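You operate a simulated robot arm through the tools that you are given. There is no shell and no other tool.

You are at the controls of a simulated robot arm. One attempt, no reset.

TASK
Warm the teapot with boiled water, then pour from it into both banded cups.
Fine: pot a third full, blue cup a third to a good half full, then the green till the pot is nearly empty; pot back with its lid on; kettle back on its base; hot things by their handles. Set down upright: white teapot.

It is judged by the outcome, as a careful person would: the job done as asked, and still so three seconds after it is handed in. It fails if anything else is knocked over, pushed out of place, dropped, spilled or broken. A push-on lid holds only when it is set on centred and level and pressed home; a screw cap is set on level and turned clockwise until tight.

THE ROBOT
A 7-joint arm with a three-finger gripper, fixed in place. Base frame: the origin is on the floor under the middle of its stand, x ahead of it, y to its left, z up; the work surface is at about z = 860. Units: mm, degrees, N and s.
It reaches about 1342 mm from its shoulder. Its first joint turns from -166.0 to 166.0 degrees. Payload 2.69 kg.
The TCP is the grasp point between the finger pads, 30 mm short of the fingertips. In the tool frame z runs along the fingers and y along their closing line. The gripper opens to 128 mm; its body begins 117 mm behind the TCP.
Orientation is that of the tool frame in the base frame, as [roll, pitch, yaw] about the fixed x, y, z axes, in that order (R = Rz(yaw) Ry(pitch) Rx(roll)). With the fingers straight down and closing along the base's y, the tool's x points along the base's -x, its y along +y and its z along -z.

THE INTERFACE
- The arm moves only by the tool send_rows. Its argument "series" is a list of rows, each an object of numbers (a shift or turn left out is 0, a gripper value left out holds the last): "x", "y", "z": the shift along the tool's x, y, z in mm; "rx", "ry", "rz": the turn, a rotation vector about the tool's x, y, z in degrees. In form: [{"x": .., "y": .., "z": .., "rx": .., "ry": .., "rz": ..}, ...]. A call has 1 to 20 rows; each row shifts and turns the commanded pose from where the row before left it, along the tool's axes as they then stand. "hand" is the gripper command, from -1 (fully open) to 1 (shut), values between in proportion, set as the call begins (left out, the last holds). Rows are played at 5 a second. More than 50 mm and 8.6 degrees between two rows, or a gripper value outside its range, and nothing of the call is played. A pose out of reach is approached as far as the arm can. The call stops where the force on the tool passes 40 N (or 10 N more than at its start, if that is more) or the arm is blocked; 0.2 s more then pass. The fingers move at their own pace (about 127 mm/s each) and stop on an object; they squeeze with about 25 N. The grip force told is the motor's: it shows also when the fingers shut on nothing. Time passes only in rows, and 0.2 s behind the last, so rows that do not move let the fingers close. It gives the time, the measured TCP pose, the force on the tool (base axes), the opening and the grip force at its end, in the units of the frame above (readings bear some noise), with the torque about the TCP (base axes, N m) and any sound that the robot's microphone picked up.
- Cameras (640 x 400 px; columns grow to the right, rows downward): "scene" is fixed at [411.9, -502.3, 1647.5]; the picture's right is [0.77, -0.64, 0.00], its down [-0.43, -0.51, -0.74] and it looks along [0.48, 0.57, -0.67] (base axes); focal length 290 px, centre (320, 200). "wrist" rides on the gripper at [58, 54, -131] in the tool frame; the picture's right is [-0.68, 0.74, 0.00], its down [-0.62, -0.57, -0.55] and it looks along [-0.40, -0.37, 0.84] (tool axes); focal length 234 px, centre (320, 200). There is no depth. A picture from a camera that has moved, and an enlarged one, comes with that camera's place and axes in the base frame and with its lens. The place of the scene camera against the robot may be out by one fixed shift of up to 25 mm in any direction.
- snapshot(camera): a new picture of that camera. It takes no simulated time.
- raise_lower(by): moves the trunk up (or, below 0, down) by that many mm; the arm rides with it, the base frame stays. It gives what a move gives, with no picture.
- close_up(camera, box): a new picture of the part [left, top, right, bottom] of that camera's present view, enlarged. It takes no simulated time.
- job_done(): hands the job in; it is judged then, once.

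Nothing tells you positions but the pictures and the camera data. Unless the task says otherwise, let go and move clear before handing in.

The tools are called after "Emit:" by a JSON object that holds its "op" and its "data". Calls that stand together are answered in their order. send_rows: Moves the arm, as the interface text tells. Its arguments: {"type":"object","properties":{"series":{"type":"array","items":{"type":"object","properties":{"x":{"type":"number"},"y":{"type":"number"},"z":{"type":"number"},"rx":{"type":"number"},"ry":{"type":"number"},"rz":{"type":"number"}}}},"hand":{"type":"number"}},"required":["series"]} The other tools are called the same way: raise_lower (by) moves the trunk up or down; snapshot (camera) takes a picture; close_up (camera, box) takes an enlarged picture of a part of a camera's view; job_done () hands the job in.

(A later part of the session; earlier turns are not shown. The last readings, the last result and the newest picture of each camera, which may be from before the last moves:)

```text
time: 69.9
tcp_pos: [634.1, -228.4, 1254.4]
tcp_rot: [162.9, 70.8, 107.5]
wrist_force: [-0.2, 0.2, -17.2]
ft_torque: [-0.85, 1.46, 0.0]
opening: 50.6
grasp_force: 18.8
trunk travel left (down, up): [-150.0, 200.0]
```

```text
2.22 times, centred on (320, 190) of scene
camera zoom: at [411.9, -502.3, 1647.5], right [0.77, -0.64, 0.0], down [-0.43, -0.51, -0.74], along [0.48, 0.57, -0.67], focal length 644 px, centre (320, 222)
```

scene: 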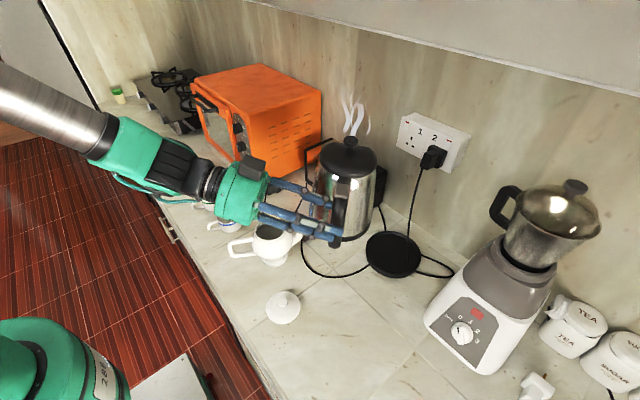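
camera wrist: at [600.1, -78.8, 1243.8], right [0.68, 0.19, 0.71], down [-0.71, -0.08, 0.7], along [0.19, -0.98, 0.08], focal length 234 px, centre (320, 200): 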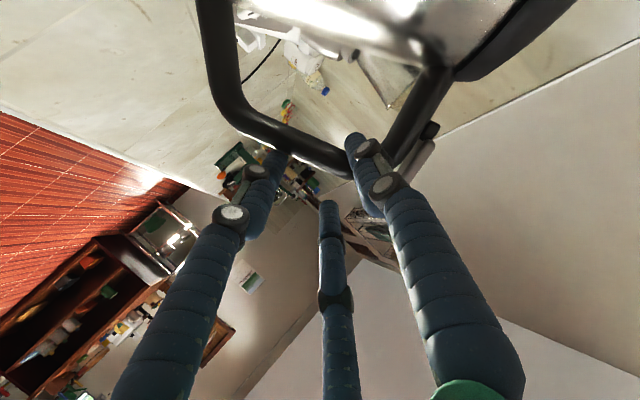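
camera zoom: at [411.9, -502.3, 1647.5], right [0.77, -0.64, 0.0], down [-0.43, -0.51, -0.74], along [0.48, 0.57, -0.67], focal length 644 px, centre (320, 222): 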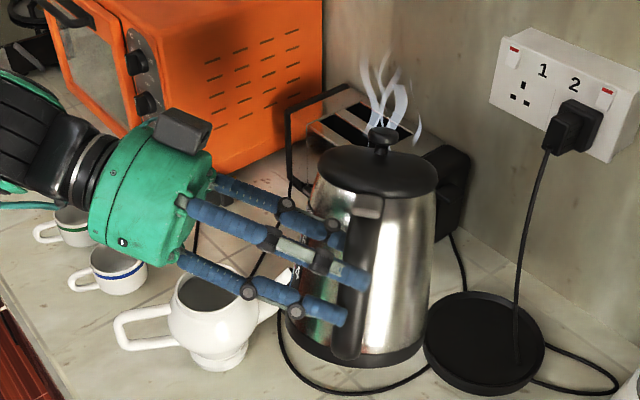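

The kettle follows the hand rigidly. Continuing the tilt by another 25°.

Emit:
{"op": "send_rows", "data": {"series": [{"rx": 1.5, "ry": -0.76, "rz": -4.7}, {"rx": 1.5, "ry": -0.76, "rz": -4.7}, {"rx": 1.5, "ry": -0.76, "rz": -4.7}, {"rx": 1.5, "ry": -0.76, "rz": -4.7}, {"rx": 1.5, "ry": -0.76, "rz": -4.7}, {}]}}

Emit:
{"op": "snapshot", "data": {"camera": "wrist"}}

Emit:
{"op": "close_up", "data": {"camera": "scene", "box": [220, 100, 420, 280]}}

```text
time: 71.3
tcp_pos: [635.6, -228.8, 1253.5]
tcp_rot: [-125.8, 66.2, 174.8]
wrist_force: [-2.8, 1.5, -16.3]
ft_torque: [-0.04, 1.06, -0.3]
opening: 45.9
grasp_force: 22.3
trunk travel left (down, up): [-150.0, 200.0]
```

```text
taken
camera wrist: at [593.6, -86.9, 1213.0], right [0.85, 0.36, 0.38], down [-0.45, 0.15, 0.88], along [0.25, -0.92, 0.29], focal length 234 px, centre (320, 200)
```

wrist: 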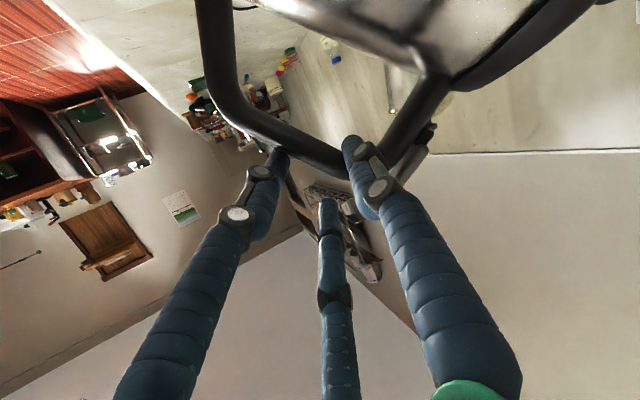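

```text
2.22 times, centred on (320, 190) of scene
camera zoom: at [411.9, -502.3, 1647.5], right [0.77, -0.64, 0.0], down [-0.43, -0.51, -0.74], along [0.48, 0.57, -0.67], focal length 644 px, centre (320, 222)
```

zoom: 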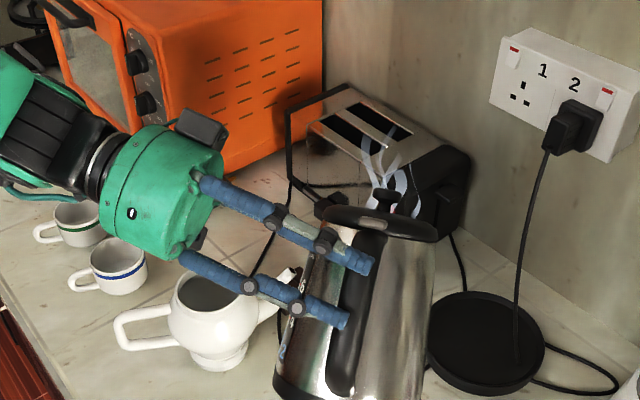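

The tilt works, but I want to verify the handle hasn't crept toward the fingertips. Zooming in on the grip.

Emit:
{"op": "close_up", "data": {"camera": "scene", "box": [290, 170, 370, 270]}}

Emit:
{"op": "close_up", "data": {"camera": "wrist", "box": [230, 80, 450, 230]}}

```text
4.00 times, centred on (330, 220) of scene
camera zoom: at [411.9, -502.3, 1647.5], right [0.77, -0.64, 0.0], down [-0.43, -0.51, -0.74], along [0.48, 0.57, -0.67], focal length 1159 px, centre (280, 120)
```

zoom: 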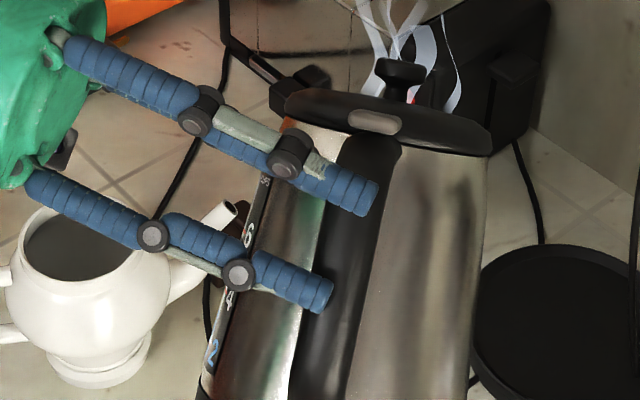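

```text
2.67 times, centred on (340, 155) of wrist
camera zoom: at [593.6, -86.9, 1213.0], right [0.85, 0.36, 0.38], down [-0.45, 0.15, 0.88], along [0.25, -0.92, 0.29], focal length 624 px, centre (267, 320)
```

zoom: 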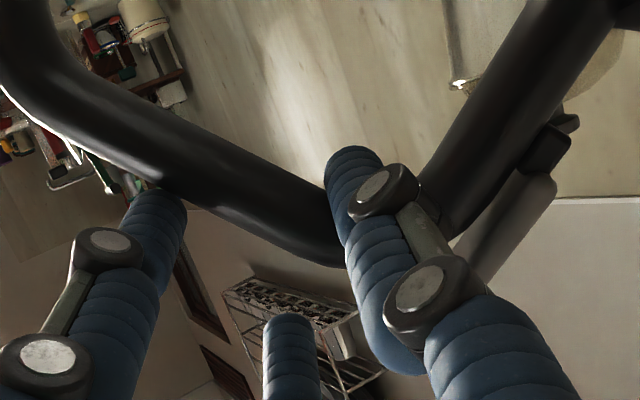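

The handle sits well on the thumb, but the lower finger only covers half the bar. At about 47° tilt the kettle will hang balanced from the thumb, and there I can safely re-align the other fingers. First, a few more degrees of tilt.

Emit:
{"op": "send_rows", "data": {"series": [{"rx": 0.9, "ry": -0.46, "rz": -2.83}, {"rx": 0.9, "ry": -0.46, "rz": -2.83}, {}, {}]}}

Emit:
{"op": "close_up", "data": {"camera": "wrist", "box": [230, 80, 450, 230]}}

Emit:
{"op": "close_up", "data": {"camera": "scene", "box": [260, 140, 400, 280]}}

```text
time: 72.3
tcp_pos: [635.3, -228.2, 1254.0]
tcp_rot: [-116.4, 61.9, -176.8]
wrist_force: [0.5, -0.7, -15.7]
ft_torque: [-0.06, 0.56, 0.02]
opening: 52.6
grasp_force: 3.2
trunk travel left (down, up): [-150.0, 200.0]
```

```text
2.67 times, centred on (340, 155) of wrist
camera zoom: at [590.5, -89.3, 1206.8], right [0.88, 0.38, 0.29], down [-0.39, 0.22, 0.9], along [0.28, -0.9, 0.34], focal length 624 px, centre (267, 320)
```

zoom: 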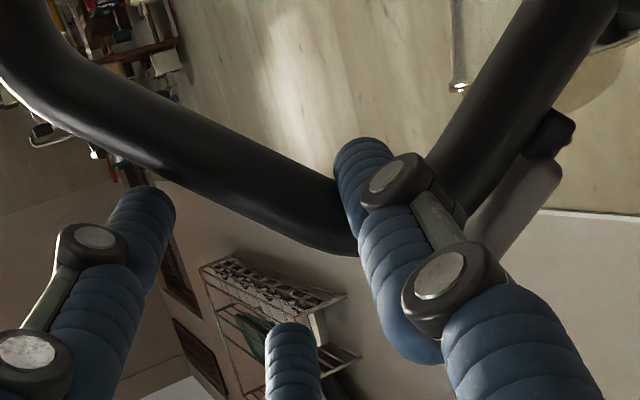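

```text
2.86 times, centred on (330, 210) of scene
camera zoom: at [411.9, -502.3, 1647.5], right [0.77, -0.64, 0.0], down [-0.43, -0.51, -0.74], along [0.48, 0.57, -0.67], focal length 828 px, centre (291, 171)
```

zoom: 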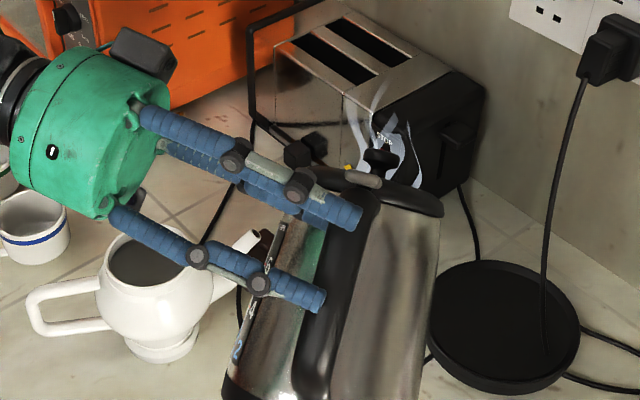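

The kettle now hangs balanced on the thumb, with the lower finger unloaded. I'll roll the hand about the thumb in small steps, so the two outer fingers face the bar squarely, and watch that the kettle stays put.

Emit:
{"op": "send_rows", "data": {"series": [{"rx": 1.19, "ry": -0.61, "rz": -3.77, "x": -2.05, "y": 0.37, "z": -0.71}, {"rx": 1.19, "ry": -0.61, "rz": -3.77, "x": -2.05, "y": 0.37, "z": -0.71}, {"rx": 1.19, "ry": -0.61, "rz": -3.77, "x": -2.05, "y": 0.37, "z": -0.71}, {}]}}

Emit:
{"op": "close_up", "data": {"camera": "wrist", "box": [200, 60, 480, 250]}}

Emit:
{"op": "close_up", "data": {"camera": "scene", "box": [260, 140, 400, 280]}}

```text
time: 73.3
tcp_pos: [640.0, -225.5, 1259.3]
tcp_rot: [-104.3, 52.0, -166.4]
wrist_force: [0.2, 0.7, -16.1]
ft_torque: [0.06, 0.56, 0.02]
opening: 54.3
grasp_force: 4.7
trunk travel left (down, up): [-150.0, 200.0]
```

```text
2.11 times, centred on (340, 155) of wrist
camera zoom: at [585.0, -94.2, 1200.8], right [0.91, 0.41, 0.09], down [-0.24, 0.35, 0.91], along [0.34, -0.85, 0.41], focal length 493 px, centre (278, 295)
```

zoom: 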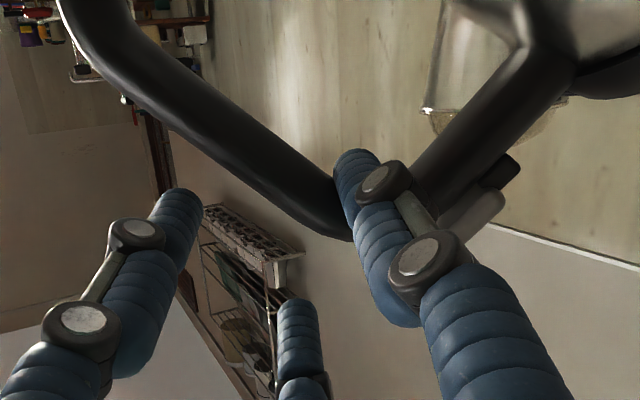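

```text
2.86 times, centred on (330, 210) of scene
camera zoom: at [411.9, -502.3, 1647.5], right [0.77, -0.64, 0.0], down [-0.43, -0.51, -0.74], along [0.48, 0.57, -0.67], focal length 828 px, centre (291, 171)
```

zoom: 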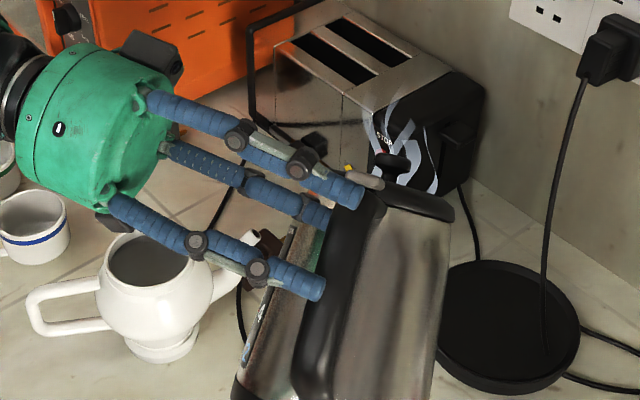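

The kettle hangs steady while the hand turns. Continuing the roll.

Emit:
{"op": "send_rows", "data": {"series": [{"rx": 1.19, "ry": -0.61, "rz": -3.77, "x": -2.05, "y": 0.37, "z": -0.71}, {"rx": 1.19, "ry": -0.61, "rz": -3.77, "x": -2.05, "y": 0.37, "z": -0.71}, {"rx": 1.19, "ry": -0.61, "rz": -3.77, "x": -2.05, "y": 0.37, "z": -0.71}, {"rx": 1.19, "ry": -0.61, "rz": -3.77, "x": -2.05, "y": 0.37, "z": -0.71}, {}]}}

Emit:
{"op": "close_up", "data": {"camera": "wrist", "box": [200, 60, 480, 250]}}

Emit:
{"op": "close_up", "data": {"camera": "scene", "box": [260, 140, 400, 280]}}

```text
time: 74.5
tcp_pos: [643.4, -220.0, 1263.9]
tcp_rot: [-94.6, 37.3, -159.6]
wrist_force: [-0.5, -0.5, -17.0]
ft_torque: [0.22, 0.5, -0.01]
opening: 56.7
grasp_force: 6.9
trunk travel left (down, up): [-150.0, 200.0]
```

```text
2.11 times, centred on (340, 155) of wrist
camera zoom: at [576.3, -101.3, 1193.6], right [0.9, 0.4, -0.17], down [-0.06, 0.51, 0.86], along [0.43, -0.76, 0.49], focal length 493 px, centre (278, 295)
```

zoom: 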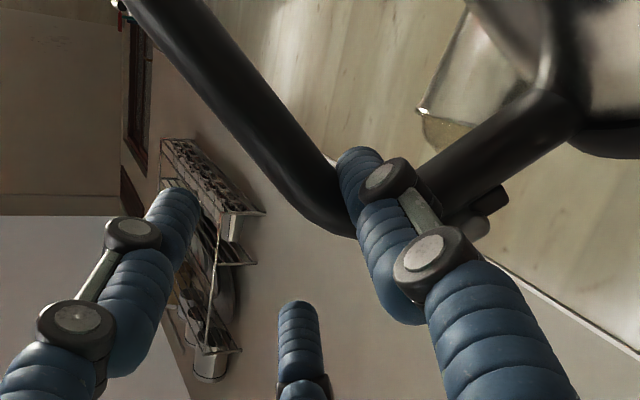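

```text
2.86 times, centred on (330, 210) of scene
camera zoom: at [411.9, -502.3, 1647.5], right [0.77, -0.64, 0.0], down [-0.43, -0.51, -0.74], along [0.48, 0.57, -0.67], focal length 828 px, centre (291, 171)
```

zoom: 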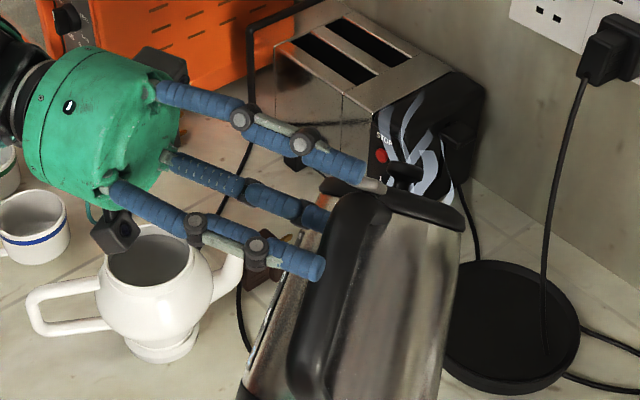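

The outer fingers now face the bar squarely. Closing the hand onto the bar.

Emit:
{"op": "send_rows", "data": {"series": [{}, {}, {}], "hand": 0.5}}

Emit:
{"op": "send_rows", "data": {"series": [{}, {}, {}], "hand": 1}}

Emit:
{"op": "close_up", "data": {"camera": "wrist", "box": [200, 60, 480, 250]}}

Emit:
{"op": "close_up", "data": {"camera": "scene", "box": [260, 140, 400, 280]}}

```text
time: 75.3
tcp_pos: [643.4, -221.4, 1264.2]
tcp_rot: [-94.6, 37.4, -159.6]
wrist_force: [0.0, -0.3, -15.5]
ft_torque: [0.23, 0.39, 0.01]
opening: 40.7
grasp_force: 5.9
trunk travel left (down, up): [-150.0, 200.0]
```

```text
time: 76.1
tcp_pos: [644.1, -221.6, 1263.7]
tcp_rot: [-94.7, 37.5, -159.6]
wrist_force: [-1.2, 0.4, 0.1]
ft_torque: [0.22, 0.34, -0.04]
opening: 25.8
grasp_force: 25.1
trunk travel left (down, up): [-150.0, 200.0]
```

```text
2.11 times, centred on (340, 155) of wrist
camera zoom: at [576.1, -101.4, 1193.8], right [0.9, 0.4, -0.17], down [-0.06, 0.51, 0.86], along [0.43, -0.76, 0.49], focal length 493 px, centre (278, 295)
```

zoom: 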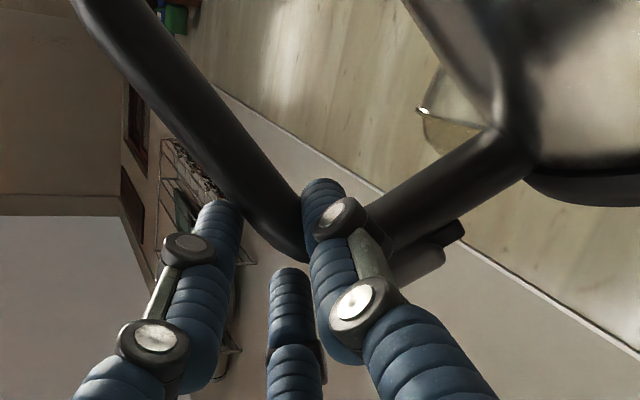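

```text
2.86 times, centred on (330, 210) of scene
camera zoom: at [411.9, -502.3, 1647.5], right [0.77, -0.64, 0.0], down [-0.43, -0.51, -0.74], along [0.48, 0.57, -0.67], focal length 828 px, centre (291, 171)
```

zoom: 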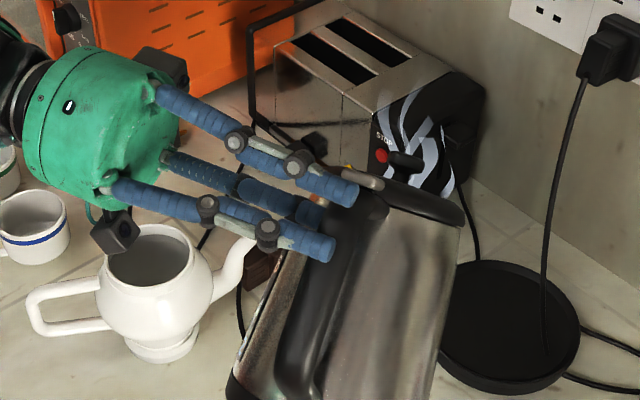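

Emit:
{"op": "send_rows", "data": {"series": [{}, {}]}}

Emit:
{"op": "close_up", "data": {"camera": "scene", "box": [260, 140, 400, 280]}}

```text
time: 76.7
tcp_pos: [643.1, -220.4, 1264.1]
tcp_rot: [-94.6, 37.4, -159.6]
wrist_force: [0.2, 0.1, -1.0]
ft_torque: [0.23, 0.39, -0.01]
opening: 25.5
grasp_force: 24.3
trunk travel left (down, up): [-150.0, 200.0]
```

```text
2.86 times, centred on (330, 210) of scene
camera zoom: at [411.9, -502.3, 1647.5], right [0.77, -0.64, 0.0], down [-0.43, -0.51, -0.74], along [0.48, 0.57, -0.67], focal length 828 px, centre (291, 171)
```

zoom: 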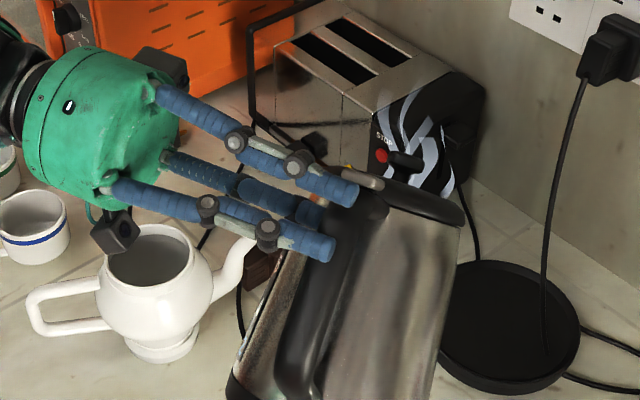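

The fingers now clamp the bar squarely. From the pictures the kettle hangs tilted ~48° with its spout pointing to azimuth ~25°; that leaves the lip near (790, -175, 1125). I'll carry it level toward the pot, keeping the height.

Emit:
{"op": "send_rows", "data": {"series": [{"x": 1.9, "y": -0.7, "z": -9.8}, {"x": 3.0, "y": -1.1, "z": -15}, {"x": 3.92, "y": -1.43, "z": -19.6}, {"x": 3.92, "y": -1.43, "z": -19.6}, {"x": 3.92, "y": -1.43, "z": -19.6}, {"x": 3.92, "y": -1.43, "z": -19.6}, {"x": 3.0, "y": -1.1, "z": -15}, {"x": 1.9, "y": -0.7, "z": -9.8}, {}]}}

Emit:
{"op": "snapshot", "data": {"camera": "scene"}}

```text
time: 78.7
tcp_pos: [566.7, -114.6, 1263.2]
tcp_rot: [-94.5, 37.5, -159.6]
wrist_force: [-0.7, 0.6, 0.9]
ft_torque: [0.22, 0.34, -0.03]
opening: 25.7
grasp_force: 24.8
trunk travel left (down, up): [-150.0, 200.0]
```

```text
taken
```

scene: 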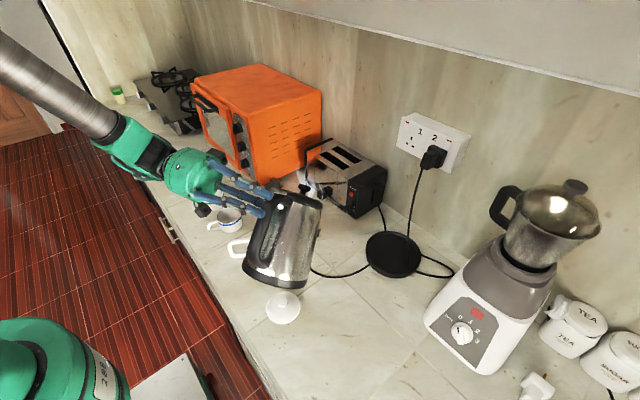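

Emit:
{"op": "send_rows", "data": {"series": [{"x": 1.8, "y": -0.6, "z": -9.8}, {"x": 3.3, "y": -1.1, "z": -18}, {"x": 3.3, "y": -1.1, "z": -18}, {"x": 3.3, "y": -1.1, "z": -18}, {"x": 3.3, "y": -1.1, "z": -18}, {"x": 3.3, "y": -1.1, "z": -18}, {"x": 3.3, "y": -1.0, "z": -18}, {"x": 1.8, "y": -0.6, "z": -9.7}, {}]}}

Emit:
{"op": "snapshot", "data": {"camera": "scene"}}

Emit:
{"op": "close_up", "data": {"camera": "scene", "box": [190, 150, 350, 300]}}

Emit:
{"op": "snapshot", "data": {"camera": "wrist"}}

```text
time: 80.7
tcp_pos: [497.7, -3.6, 1262.1]
tcp_rot: [-94.5, 37.4, -159.5]
wrist_force: [-0.3, 0.1, 0.0]
ft_torque: [0.22, 0.35, -0.02]
opening: 25.5
grasp_force: 25.1
trunk travel left (down, up): [-150.0, 200.0]
```

```text
taken
```

scene: 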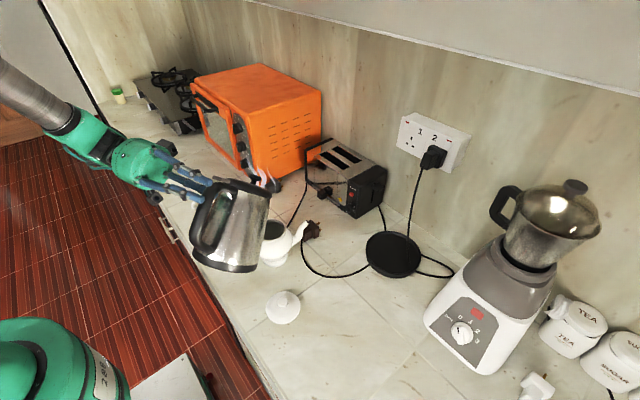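

```text
2.67 times, centred on (270, 225) of scene
camera zoom: at [411.9, -502.3, 1647.5], right [0.77, -0.64, 0.0], down [-0.43, -0.51, -0.74], along [0.48, 0.57, -0.67], focal length 773 px, centre (453, 133)
```

zoom: 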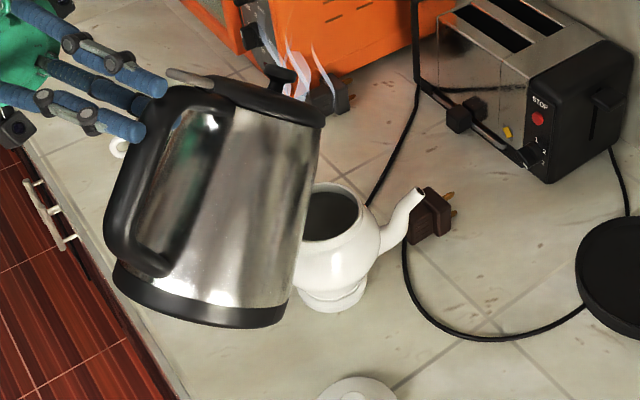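

```text
taken
camera wrist: at [431.3, 114.4, 1192.0], right [0.9, 0.4, -0.17], down [-0.06, 0.51, 0.86], along [0.43, -0.76, 0.49], focal length 234 px, centre (320, 200)
```

wrist: 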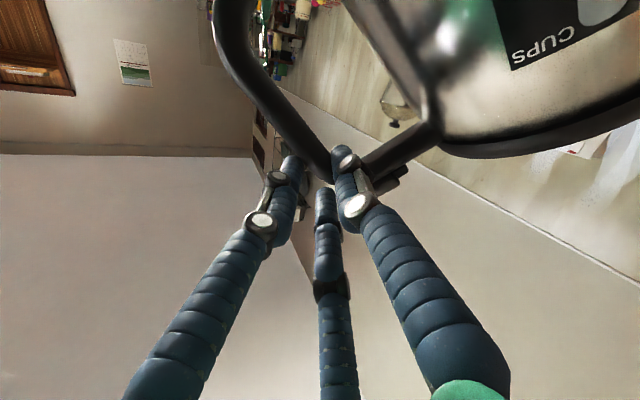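

The kettle is beside and above the pot, held firmly. I'll zoom in to locate the spout lip relative to the pot opening.

Emit:
{"op": "close_up", "data": {"camera": "scene", "box": [225, 160, 305, 210]}}

Emit:
{"op": "close_up", "data": {"camera": "wrist", "box": [340, 60, 640, 250]}}

```text
8.00 times, centred on (265, 185) of scene
camera zoom: at [411.9, -502.3, 1647.5], right [0.77, -0.64, 0.0], down [-0.43, -0.51, -0.74], along [0.48, 0.57, -0.67], focal length 2319 px, centre (760, 320)
```

zoom: 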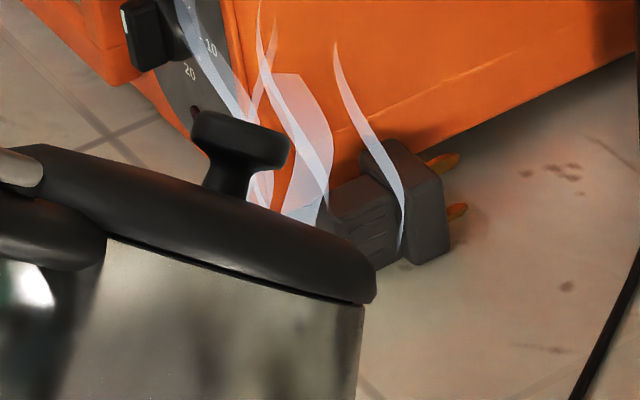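

```text
2.11 times, centred on (490, 155) of wrist
camera zoom: at [431.3, 114.4, 1192.0], right [0.9, 0.4, -0.17], down [-0.06, 0.51, 0.86], along [0.43, -0.76, 0.49], focal length 493 px, centre (-38, 295)
```

zoom: 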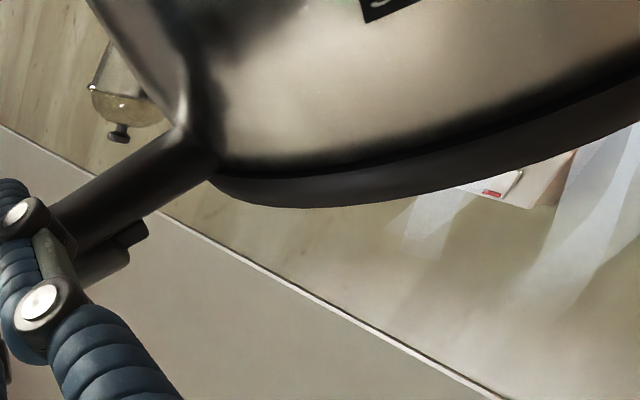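

Geometry puts the lip about 130 mm above the pot opening's centre. I'll lower the kettle ~70 mm straight down.

Emit:
{"op": "send_rows", "data": {"series": [{"x": 4.5, "y": 5.9, "z": 0.47}, {"x": 8.9, "y": 11.6, "z": 0.93}, {"x": 8.9, "y": 11.6, "z": 0.93}, {"x": 8.9, "y": 11.6, "z": 0.93}, {"x": 8.9, "y": 11.6, "z": 0.93}, {"x": 4.3, "y": 5.6, "z": 0.45}, {}]}}

Emit:
{"op": "close_up", "data": {"camera": "scene", "box": [190, 150, 350, 300]}}

Emit:
{"op": "snapshot", "data": {"camera": "wrist"}}

```text
time: 82.3
tcp_pos: [500.6, -5.5, 1192.2]
tcp_rot: [-94.5, 37.3, -159.6]
wrist_force: [-0.8, 0.1, 0.1]
ft_torque: [0.23, 0.34, 0.01]
opening: 25.7
grasp_force: 25.4
trunk travel left (down, up): [-150.0, 200.0]
```

```text
2.67 times, centred on (270, 225) of scene
camera zoom: at [411.9, -502.3, 1647.5], right [0.77, -0.64, 0.0], down [-0.43, -0.51, -0.74], along [0.48, 0.57, -0.67], focal length 773 px, centre (453, 133)
```

zoom: 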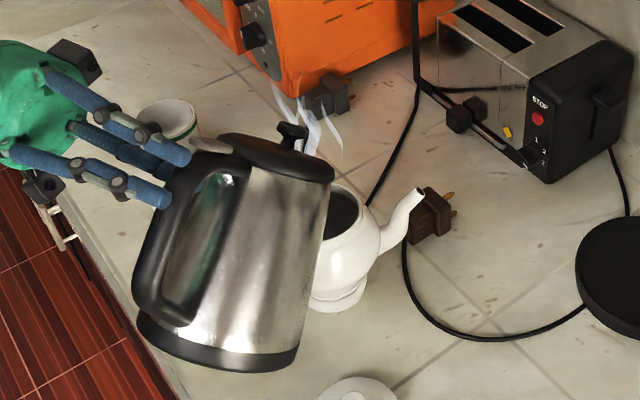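

```text
taken
camera wrist: at [432.7, 114.3, 1121.3], right [0.9, 0.4, -0.17], down [-0.06, 0.51, 0.86], along [0.43, -0.76, 0.49], focal length 234 px, centre (320, 200)
```

wrist: 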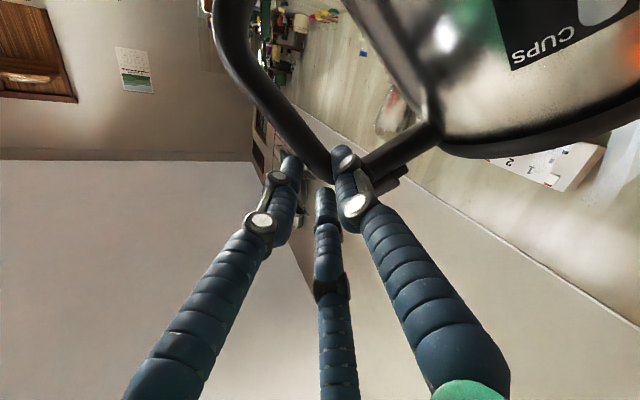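

Now I'll tilt about the lip in small steps, checking for the start of the pour after each.

Emit:
{"op": "send_rows", "data": {"series": [{"rx": 0.17, "ry": 0.11, "rz": -2.99, "x": -10.6, "y": -1.88, "z": -0.68}, {"rx": 0.17, "ry": 0.11, "rz": -2.99, "x": -10.6, "y": -1.88, "z": -0.68}, {}]}}

Emit:
{"op": "close_up", "data": {"camera": "scene", "box": [190, 150, 350, 300]}}

```text
time: 83.1
tcp_pos: [514.0, -0.2, 1205.8]
tcp_rot: [-94.0, 31.4, -159.3]
wrist_force: [-0.1, 0.5, 0.1]
ft_torque: [0.32, 0.12, -0.01]
opening: 25.3
grasp_force: 25.1
trunk travel left (down, up): [-150.0, 200.0]
```

```text
2.67 times, centred on (270, 225) of scene
camera zoom: at [411.9, -502.3, 1647.5], right [0.77, -0.64, 0.0], down [-0.43, -0.51, -0.74], along [0.48, 0.57, -0.67], focal length 773 px, centre (453, 133)
```

zoom: 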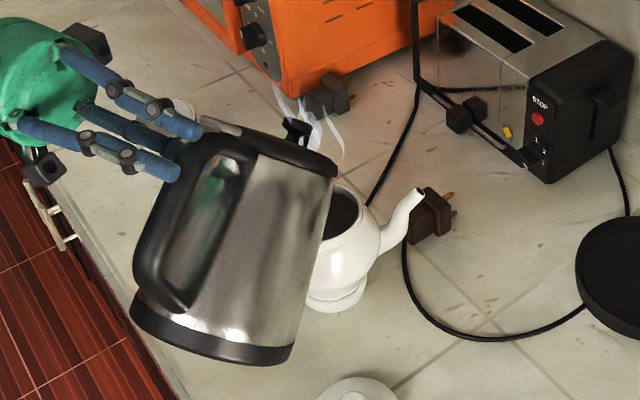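

Emit:
{"op": "send_rows", "data": {"series": [{"rx": 0.17, "ry": 0.11, "rz": -2.99, "x": -10.6, "y": -1.88, "z": -0.68}, {"rx": 0.17, "ry": 0.11, "rz": -2.99, "x": -10.6, "y": -1.88, "z": -0.68}, {}]}}

Emit:
{"op": "close_up", "data": {"camera": "scene", "box": [190, 150, 350, 300]}}

```text
time: 83.9
tcp_pos: [528.6, 6.8, 1220.2]
tcp_rot: [-93.6, 25.4, -159.1]
wrist_force: [0.1, 0.2, -0.1]
ft_torque: [0.4, -0.12, 0.0]
opening: 25.3
grasp_force: 24.3
trunk travel left (down, up): [-150.0, 200.0]
```

```text
2.67 times, centred on (270, 225) of scene
camera zoom: at [411.9, -502.3, 1647.5], right [0.77, -0.64, 0.0], down [-0.43, -0.51, -0.74], along [0.48, 0.57, -0.67], focal length 773 px, centre (453, 133)
```

zoom: 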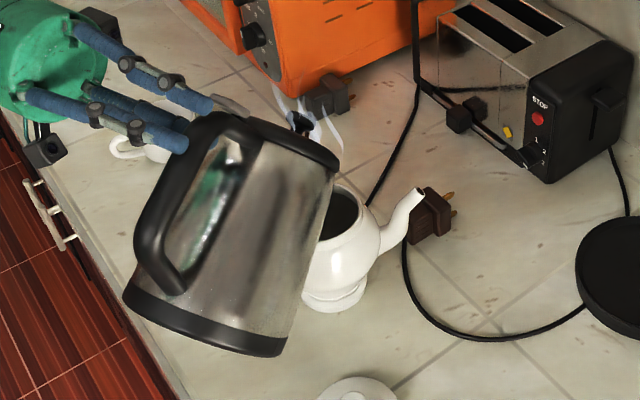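

The wrist view lets me compute the kettle's true tilt: about 50° now, spout azimuth ~19°, lip near (676, 35, 1075). I'll shift so the lip sits just behind the opening's centre, ~50 mm above the rim.

Emit:
{"op": "send_rows", "data": {"series": [{"x": 14.2, "y": 6.5, "z": -5.4}, {"x": 14.2, "y": 6.5, "z": -5.4}, {"x": 14.1, "y": 6.6, "z": -5.4}, {}]}}

Emit:
{"op": "close_up", "data": {"camera": "scene", "box": [190, 150, 350, 300]}}

Emit:
{"op": "snapshot", "data": {"camera": "wrist"}}

```text
time: 84.9
tcp_pos: [492.8, 13.2, 1184.6]
tcp_rot: [-93.6, 25.5, -159.2]
wrist_force: [-0.5, 0.4, 0.2]
ft_torque: [0.37, -0.09, 0.03]
opening: 25.4
grasp_force: 24.6
trunk travel left (down, up): [-150.0, 200.0]
```

```text
2.67 times, centred on (270, 225) of scene
camera zoom: at [411.9, -502.3, 1647.5], right [0.77, -0.64, 0.0], down [-0.43, -0.51, -0.74], along [0.48, 0.57, -0.67], focal length 773 px, centre (453, 133)
```

zoom: 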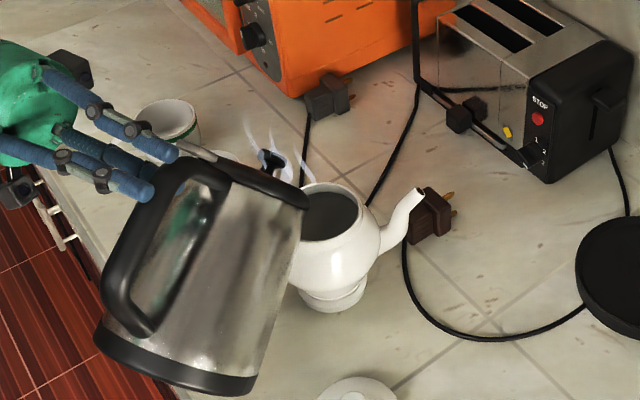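

```text
taken
camera wrist: at [412.9, 126.1, 1118.9], right [0.85, 0.37, -0.37], down [0.1, 0.58, 0.81], along [0.52, -0.72, 0.46], focal length 234 px, centre (320, 200)
```

wrist: 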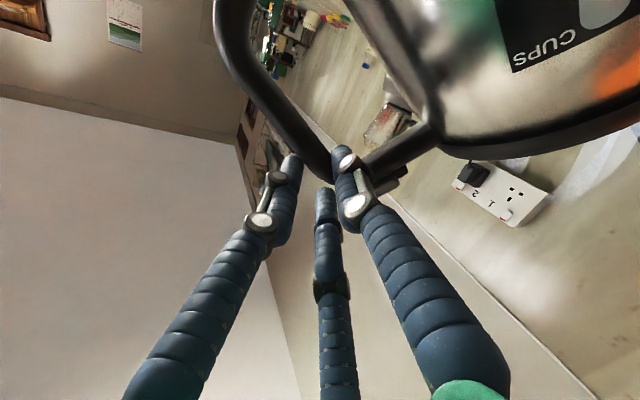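

Lip is positioned over the opening, slightly behind centre. Continuing to tilt about the lip, 3° at a time.

Emit:
{"op": "send_rows", "data": {"series": [{"rx": -0.09, "ry": 0.23, "rz": -2.99, "x": -10.2, "y": -3.8}, {}]}}

Emit:
{"op": "send_rows", "data": {"series": [{"rx": -0.09, "ry": 0.23, "rz": -2.99, "x": -10.2, "y": -3.8}, {}]}}

Emit:
{"op": "close_up", "data": {"camera": "scene", "box": [210, 160, 330, 280]}}

```text
time: 85.5
tcp_pos: [500.0, 15.9, 1192.5]
tcp_rot: [-93.7, 22.4, -159.1]
wrist_force: [-0.1, -0.6, -0.1]
ft_torque: [0.45, -0.19, -0.04]
opening: 25.8
grasp_force: 25.0
trunk travel left (down, up): [-150.0, 200.0]
```

```text
time: 86.1
tcp_pos: [507.3, 18.5, 1201.4]
tcp_rot: [-93.8, 19.4, -159.1]
wrist_force: [-0.5, 0.5, -0.7]
ft_torque: [0.46, -0.29, 0.0]
opening: 25.3
grasp_force: 25.0
trunk travel left (down, up): [-150.0, 200.0]
```

```text
3.33 times, centred on (270, 220) of scene
camera zoom: at [411.9, -502.3, 1647.5], right [0.77, -0.64, 0.0], down [-0.43, -0.51, -0.74], along [0.48, 0.57, -0.67], focal length 966 px, centre (487, 133)
```

zoom: 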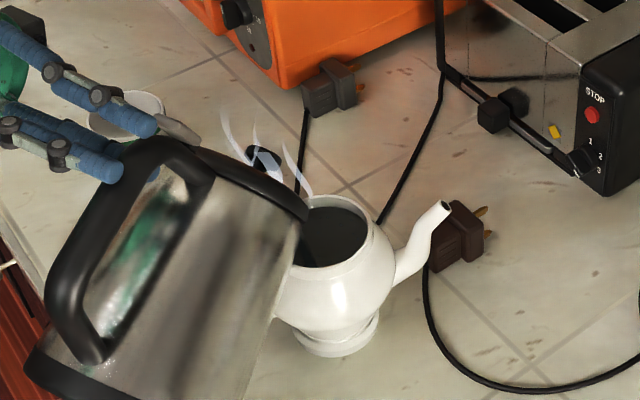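

Emit:
{"op": "send_rows", "data": {"series": [{"rx": -0.09, "ry": 0.23, "rz": -2.99, "x": -10.2, "y": -3.8}, {}]}}

Emit:
{"op": "close_up", "data": {"camera": "scene", "box": [210, 160, 330, 280]}}

```text
time: 86.7
tcp_pos: [514.4, 21.3, 1208.0]
tcp_rot: [-94.0, 16.3, -159.2]
wrist_force: [0.1, 0.2, 0.4]
ft_torque: [0.5, -0.36, -0.02]
opening: 25.3
grasp_force: 24.4
trunk travel left (down, up): [-150.0, 200.0]
```

```text
3.33 times, centred on (270, 220) of scene
camera zoom: at [411.9, -502.3, 1647.5], right [0.77, -0.64, 0.0], down [-0.43, -0.51, -0.74], along [0.48, 0.57, -0.67], focal length 966 px, centre (487, 133)
```

zoom: 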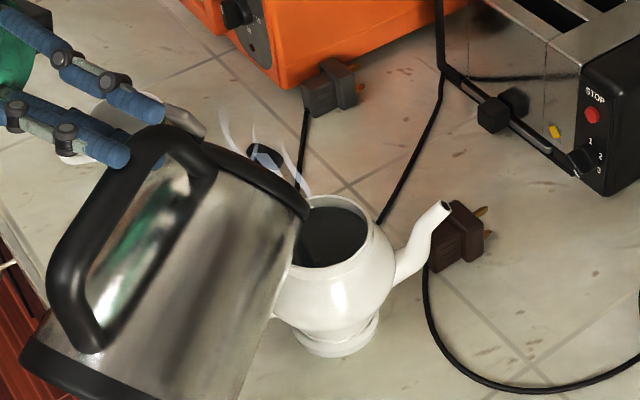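

Emit:
{"op": "send_rows", "data": {"series": [{"rx": -0.06, "ry": 0.15, "rz": -1.99, "x": -6.8, "y": -2.5}, {}]}}

Emit:
{"op": "close_up", "data": {"camera": "scene", "box": [210, 160, 330, 280]}}

```text
time: 87.3
tcp_pos: [520.3, 23.1, 1211.1]
tcp_rot: [-93.9, 14.5, -159.2]
wrist_force: [-0.6, 1.0, 0.2]
ft_torque: [0.49, -0.45, -0.03]
opening: 25.6
grasp_force: 25.1
trunk travel left (down, up): [-150.0, 200.0]
```

```text
3.33 times, centred on (270, 220) of scene
camera zoom: at [411.9, -502.3, 1647.5], right [0.77, -0.64, 0.0], down [-0.43, -0.51, -0.74], along [0.48, 0.57, -0.67], focal length 966 px, centre (487, 133)
```

zoom: 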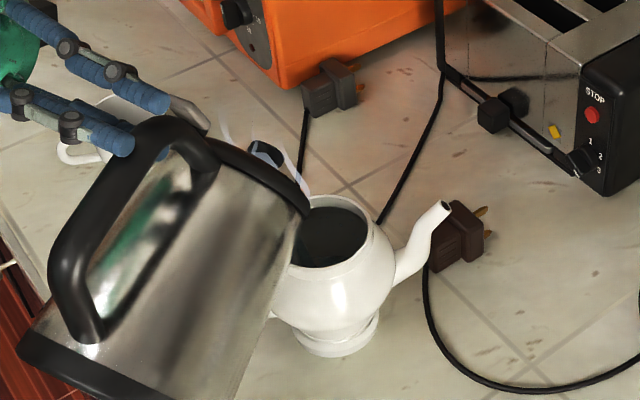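

Emit:
{"op": "send_rows", "data": {"series": [{"rx": -0.06, "ry": 0.15, "rz": -1.99, "x": -6.8, "y": -2.5}, {}]}}

Emit:
{"op": "close_up", "data": {"camera": "scene", "box": [240, 190, 300, 250]}}

```text
time: 87.9
tcp_pos: [524.8, 25.3, 1214.9]
tcp_rot: [-94.0, 12.5, -159.2]
wrist_force: [0.4, -0.8, 0.5]
ft_torque: [0.51, -0.46, -0.02]
opening: 25.7
grasp_force: 24.4
trunk travel left (down, up): [-150.0, 200.0]
```

```text
6.67 times, centred on (270, 220) of scene
camera zoom: at [411.9, -502.3, 1647.5], right [0.77, -0.64, 0.0], down [-0.43, -0.51, -0.74], along [0.48, 0.57, -0.67], focal length 1932 px, centre (653, 67)
```

zoom: 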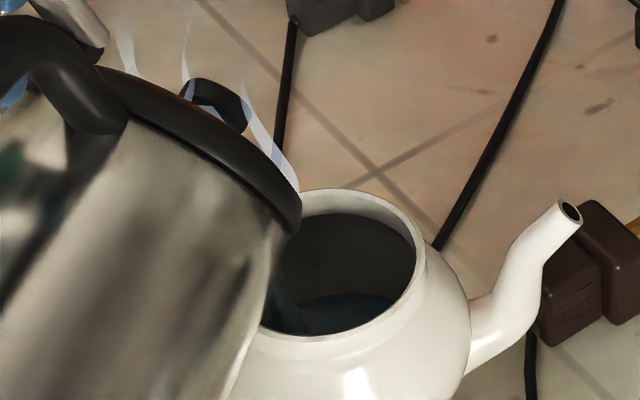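

Pouring has begun — a stream and a small pool are visible in the pot. I'll hold here briefly and watch.

Emit:
{"op": "send_rows", "data": {"series": [{}, {}]}}

Emit:
{"op": "close_up", "data": {"camera": "scene", "box": [240, 190, 300, 250]}}

```text
time: 88.5
tcp_pos: [525.2, 24.6, 1214.2]
tcp_rot: [-94.1, 12.6, -159.2]
wrist_force: [0.0, -0.4, 0.0]
ft_torque: [0.48, -0.48, 0.04]
opening: 25.7
grasp_force: 25.2
trunk travel left (down, up): [-150.0, 200.0]
```

```text
6.67 times, centred on (270, 220) of scene
camera zoom: at [411.9, -502.3, 1647.5], right [0.77, -0.64, 0.0], down [-0.43, -0.51, -0.74], along [0.48, 0.57, -0.67], focal length 1932 px, centre (653, 67)
```

zoom: 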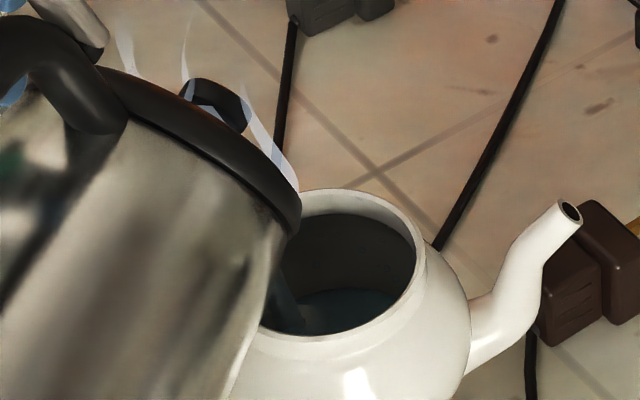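

Emit:
{"op": "send_rows", "data": {"series": [{}, {}, {}]}}

Emit:
{"op": "close_up", "data": {"camera": "scene", "box": [240, 190, 300, 250]}}

```text
time: 89.3
tcp_pos: [524.4, 24.7, 1215.6]
tcp_rot: [-93.9, 12.5, -159.2]
wrist_force: [0.4, 0.0, -1.0]
ft_torque: [0.43, -0.41, -0.01]
opening: 25.5
grasp_force: 24.8
trunk travel left (down, up): [-150.0, 200.0]
```

```text
6.67 times, centred on (270, 220) of scene
camera zoom: at [411.9, -502.3, 1647.5], right [0.77, -0.64, 0.0], down [-0.43, -0.51, -0.74], along [0.48, 0.57, -0.67], focal length 1932 px, centre (653, 67)
```

zoom: 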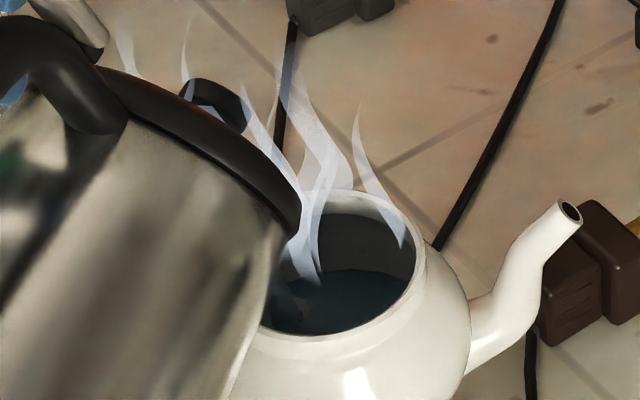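

The level is close to a third — tilting back now to stop the flow.

Emit:
{"op": "send_rows", "data": {"series": [{"rx": 0.18, "ry": -0.46, "rz": 5.98, "x": 20.4, "y": 7.6}, {"rx": 0.18, "ry": -0.46, "rz": 5.98, "x": 20.4, "y": 7.6}, {}]}}

Emit:
{"op": "close_up", "data": {"camera": "scene", "box": [240, 190, 300, 250]}}

Emit:
{"op": "snapshot", "data": {"camera": "scene"}}

```text
time: 90.1
tcp_pos: [491.7, 13.9, 1187.9]
tcp_rot: [-93.5, 24.5, -159.3]
wrist_force: [0.4, -0.4, 0.2]
ft_torque: [0.36, -0.06, -0.01]
opening: 25.6
grasp_force: 24.5
trunk travel left (down, up): [-150.0, 200.0]
```

```text
6.67 times, centred on (270, 220) of scene
camera zoom: at [411.9, -502.3, 1647.5], right [0.77, -0.64, 0.0], down [-0.43, -0.51, -0.74], along [0.48, 0.57, -0.67], focal length 1932 px, centre (653, 67)
```

zoom: 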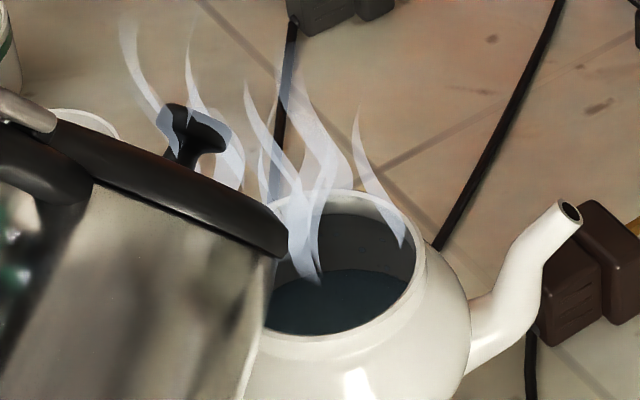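

```text
taken
```

scene: 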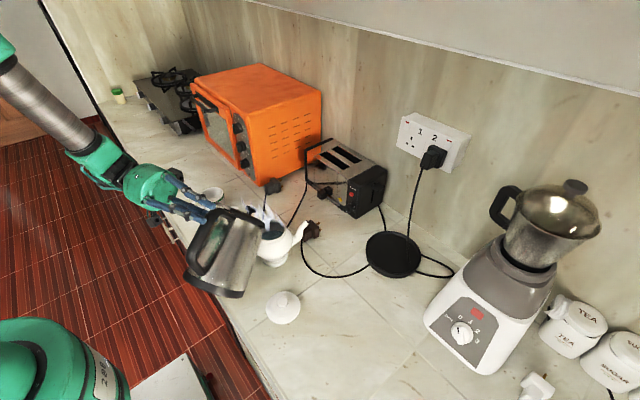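

The flow stopped cleanly; by my estimate the level (~z 920) is a little short of a third (~z 929). I'll tilt forward again for a short top-up.

Emit:
{"op": "send_rows", "data": {"series": [{"rx": -0.18, "ry": 0.46, "rz": -5.98, "x": -20.4, "y": -7.6}, {"rx": -0.18, "ry": 0.46, "rz": -5.98, "x": -20.4, "y": -7.6}, {}]}}

Emit:
{"op": "close_up", "data": {"camera": "scene", "box": [240, 190, 300, 250]}}

```text
time: 90.9
tcp_pos: [521.3, 25.0, 1220.9]
tcp_rot: [-94.0, 12.4, -159.2]
wrist_force: [-0.7, 0.2, 0.3]
ft_torque: [0.45, -0.43, 0.01]
opening: 25.6
grasp_force: 25.1
trunk travel left (down, up): [-150.0, 200.0]
```

```text
6.67 times, centred on (270, 220) of scene
camera zoom: at [411.9, -502.3, 1647.5], right [0.77, -0.64, 0.0], down [-0.43, -0.51, -0.74], along [0.48, 0.57, -0.67], focal length 1932 px, centre (653, 67)
```

zoom: 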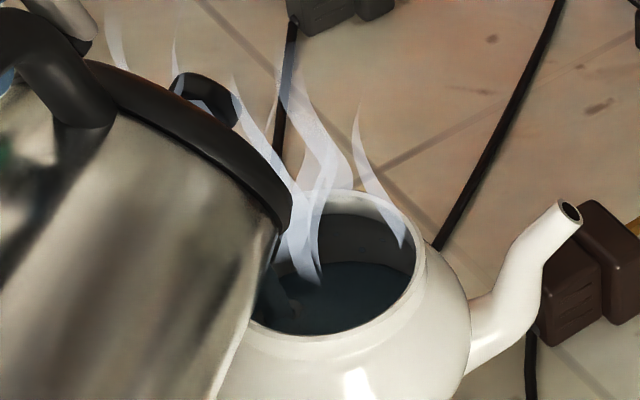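

Emit:
{"op": "send_rows", "data": {"series": [{"rx": 0.18, "ry": -0.46, "rz": 5.98, "x": 20.4, "y": 7.6}, {"rx": 0.18, "ry": -0.46, "rz": 5.98, "x": 20.4, "y": 7.6}, {}]}}

Emit:
{"op": "close_up", "data": {"camera": "scene", "box": [240, 190, 300, 250]}}

```text
time: 91.7
tcp_pos: [490.7, 14.2, 1192.9]
tcp_rot: [-93.5, 24.6, -159.1]
wrist_force: [0.7, 0.3, 0.0]
ft_torque: [0.31, -0.07, 0.02]
opening: 25.7
grasp_force: 25.0
trunk travel left (down, up): [-150.0, 200.0]
```

```text
6.67 times, centred on (270, 220) of scene
camera zoom: at [411.9, -502.3, 1647.5], right [0.77, -0.64, 0.0], down [-0.43, -0.51, -0.74], along [0.48, 0.57, -0.67], focal length 1932 px, centre (653, 67)
```

zoom: 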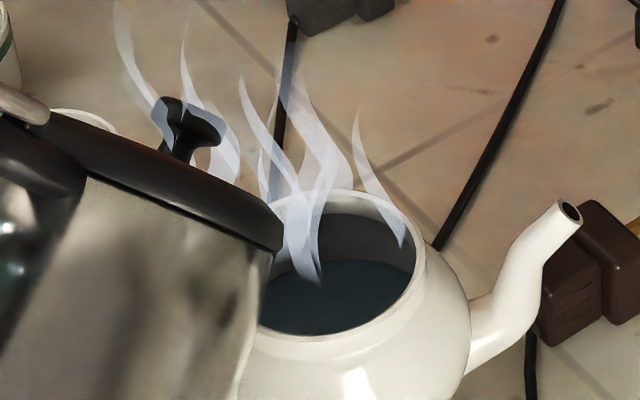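

Emit:
{"op": "close_up", "data": {"camera": "scene", "box": [245, 205, 315, 275]}}

```text
5.71 times, centred on (280, 240) of scene
camera zoom: at [411.9, -502.3, 1647.5], right [0.77, -0.64, 0.0], down [-0.43, -0.51, -0.74], along [0.48, 0.57, -0.67], focal length 1656 px, centre (549, -29)
```

zoom: 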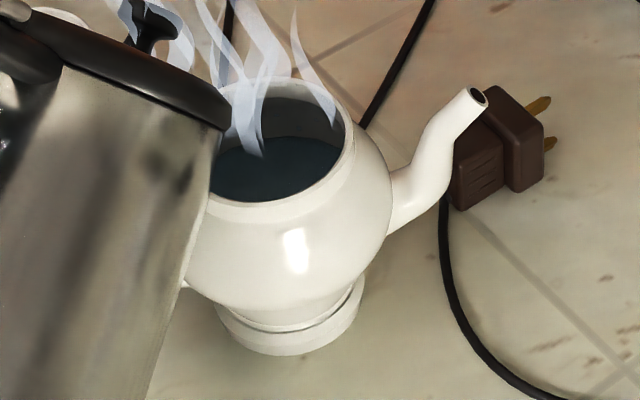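

The pot is about a third full and steaming; nothing spilled. I'll raise the kettle clear of the pot.

Emit:
{"op": "send_rows", "data": {"series": [{"x": -3.6, "y": -7.9, "z": -0.5}, {"x": -7.3, "y": -15.9, "z": -1.0}, {"x": -7.3, "y": -15.9, "z": -1.0}, {"x": -7.3, "y": -15.9, "z": -1.0}, {"x": -3.6, "y": -7.9, "z": -0.5}, {}]}}

Emit:
{"op": "close_up", "data": {"camera": "scene", "box": [190, 150, 350, 300]}}

```text
time: 93.1
tcp_pos: [487.7, 11.6, 1264.4]
tcp_rot: [-93.5, 24.3, -159.1]
wrist_force: [0.4, -0.1, 0.5]
ft_torque: [0.32, -0.09, 0.0]
opening: 25.7
grasp_force: 25.0
trunk travel left (down, up): [-150.0, 200.0]
```

```text
2.67 times, centred on (270, 225) of scene
camera zoom: at [411.9, -502.3, 1647.5], right [0.77, -0.64, 0.0], down [-0.43, -0.51, -0.74], along [0.48, 0.57, -0.67], focal length 773 px, centre (453, 133)
```

zoom: 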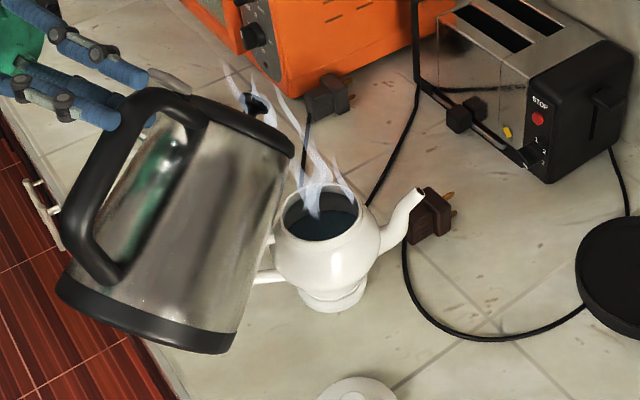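

Emit:
{"op": "send_rows", "data": {"series": [{"rx": 0.09, "ry": -0.23, "rz": 2.99}, {"rx": 0.09, "ry": -0.23, "rz": 2.99}, {"rx": 0.09, "ry": -0.23, "rz": 2.99}, {"rx": 0.09, "ry": -0.23, "rz": 2.99}, {}]}}

Emit:
{"op": "send_rows", "data": {"series": [{"x": -1.7, "y": 0.5, "z": 9.8}, {"x": -2.6, "y": 0.8, "z": 14.7}, {"x": -3.46, "y": 1.07, "z": 19.6}, {"x": -3.46, "y": 1.07, "z": 19.6}, {"x": -3.46, "y": 1.07, "z": 19.6}, {"x": -3.46, "y": 1.07, "z": 19.6}, {"x": -2.6, "y": 0.8, "z": 14.7}, {"x": -1.7, "y": 0.5, "z": 9.8}, {}]}}

Emit:
{"op": "snapshot", "data": {"camera": "scene"}}

```text
time: 94.3
tcp_pos: [489.5, 13.0, 1263.5]
tcp_rot: [-93.3, 36.5, -158.8]
wrist_force: [0.6, -0.3, -0.6]
ft_torque: [0.19, 0.3, -0.02]
opening: 25.7
grasp_force: 25.0
trunk travel left (down, up): [-150.0, 200.0]
```

```text
time: 96.3
tcp_pos: [560.3, -96.7, 1265.8]
tcp_rot: [-93.2, 36.4, -158.9]
wrist_force: [0.3, -0.6, -13.1]
ft_torque: [0.19, 0.28, -0.01]
opening: 25.1
grasp_force: 24.9
trunk travel left (down, up): [-150.0, 200.0]
```

```text
taken
```

scene: 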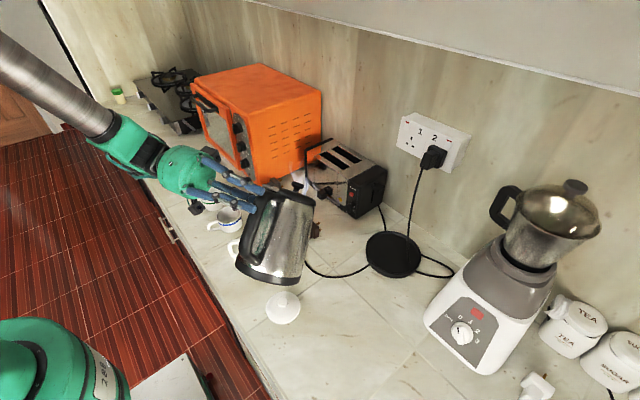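

The force reading is back and shows ~13 N versus ~16 N before, so about 0.3 L went into the pot. Continuing away from the pot.

Emit:
{"op": "send_rows", "data": {"series": [{"x": -1.7, "y": 0.5, "z": 9.8}, {"x": -2.6, "y": 0.8, "z": 14.7}, {"x": -3.46, "y": 1.07, "z": 19.6}, {"x": -3.46, "y": 1.07, "z": 19.6}, {"x": -3.46, "y": 1.07, "z": 19.6}, {"x": -3.46, "y": 1.07, "z": 19.6}, {"x": -2.6, "y": 0.8, "z": 14.7}, {"x": -1.7, "y": 0.5, "z": 9.8}, {}]}}

Emit:
{"op": "snapshot", "data": {"camera": "wrist"}}

Emit:
{"op": "close_up", "data": {"camera": "scene", "box": [250, 140, 400, 290]}}

```text
time: 98.3
tcp_pos: [629.6, -204.0, 1267.7]
tcp_rot: [-93.1, 36.4, -158.9]
wrist_force: [1.7, -0.2, -12.9]
ft_torque: [0.17, 0.28, 0.03]
opening: 25.5
grasp_force: 25.6
trunk travel left (down, up): [-150.0, 200.0]
```

```text
taken
camera wrist: at [562.2, -86.5, 1194.5], right [0.9, 0.39, -0.19], down [-0.05, 0.53, 0.84], along [0.43, -0.75, 0.5], focal length 234 px, centre (320, 200)
```

wrist: 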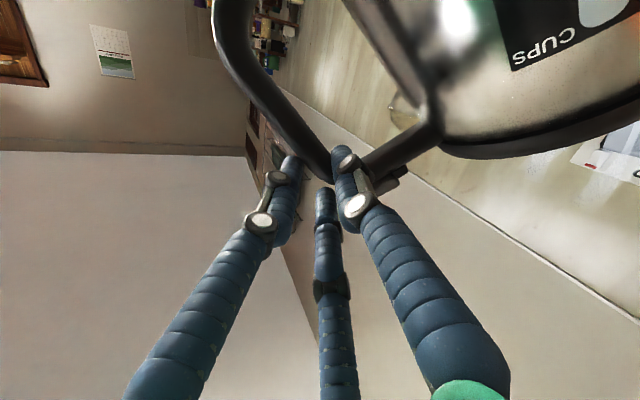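

```text
2.67 times, centred on (325, 215) of scene
camera zoom: at [411.9, -502.3, 1647.5], right [0.77, -0.64, 0.0], down [-0.43, -0.51, -0.74], along [0.48, 0.57, -0.67], focal length 773 px, centre (307, 160)
```

zoom: 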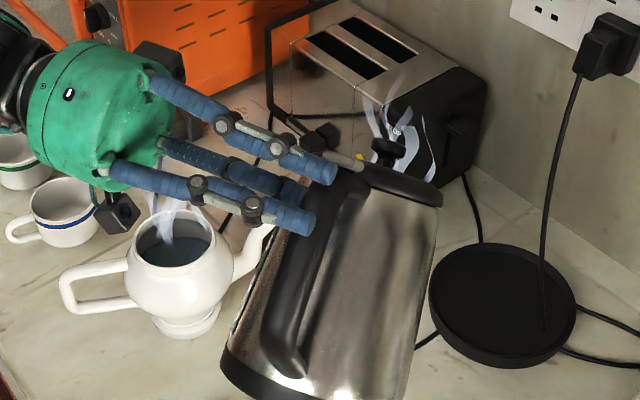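

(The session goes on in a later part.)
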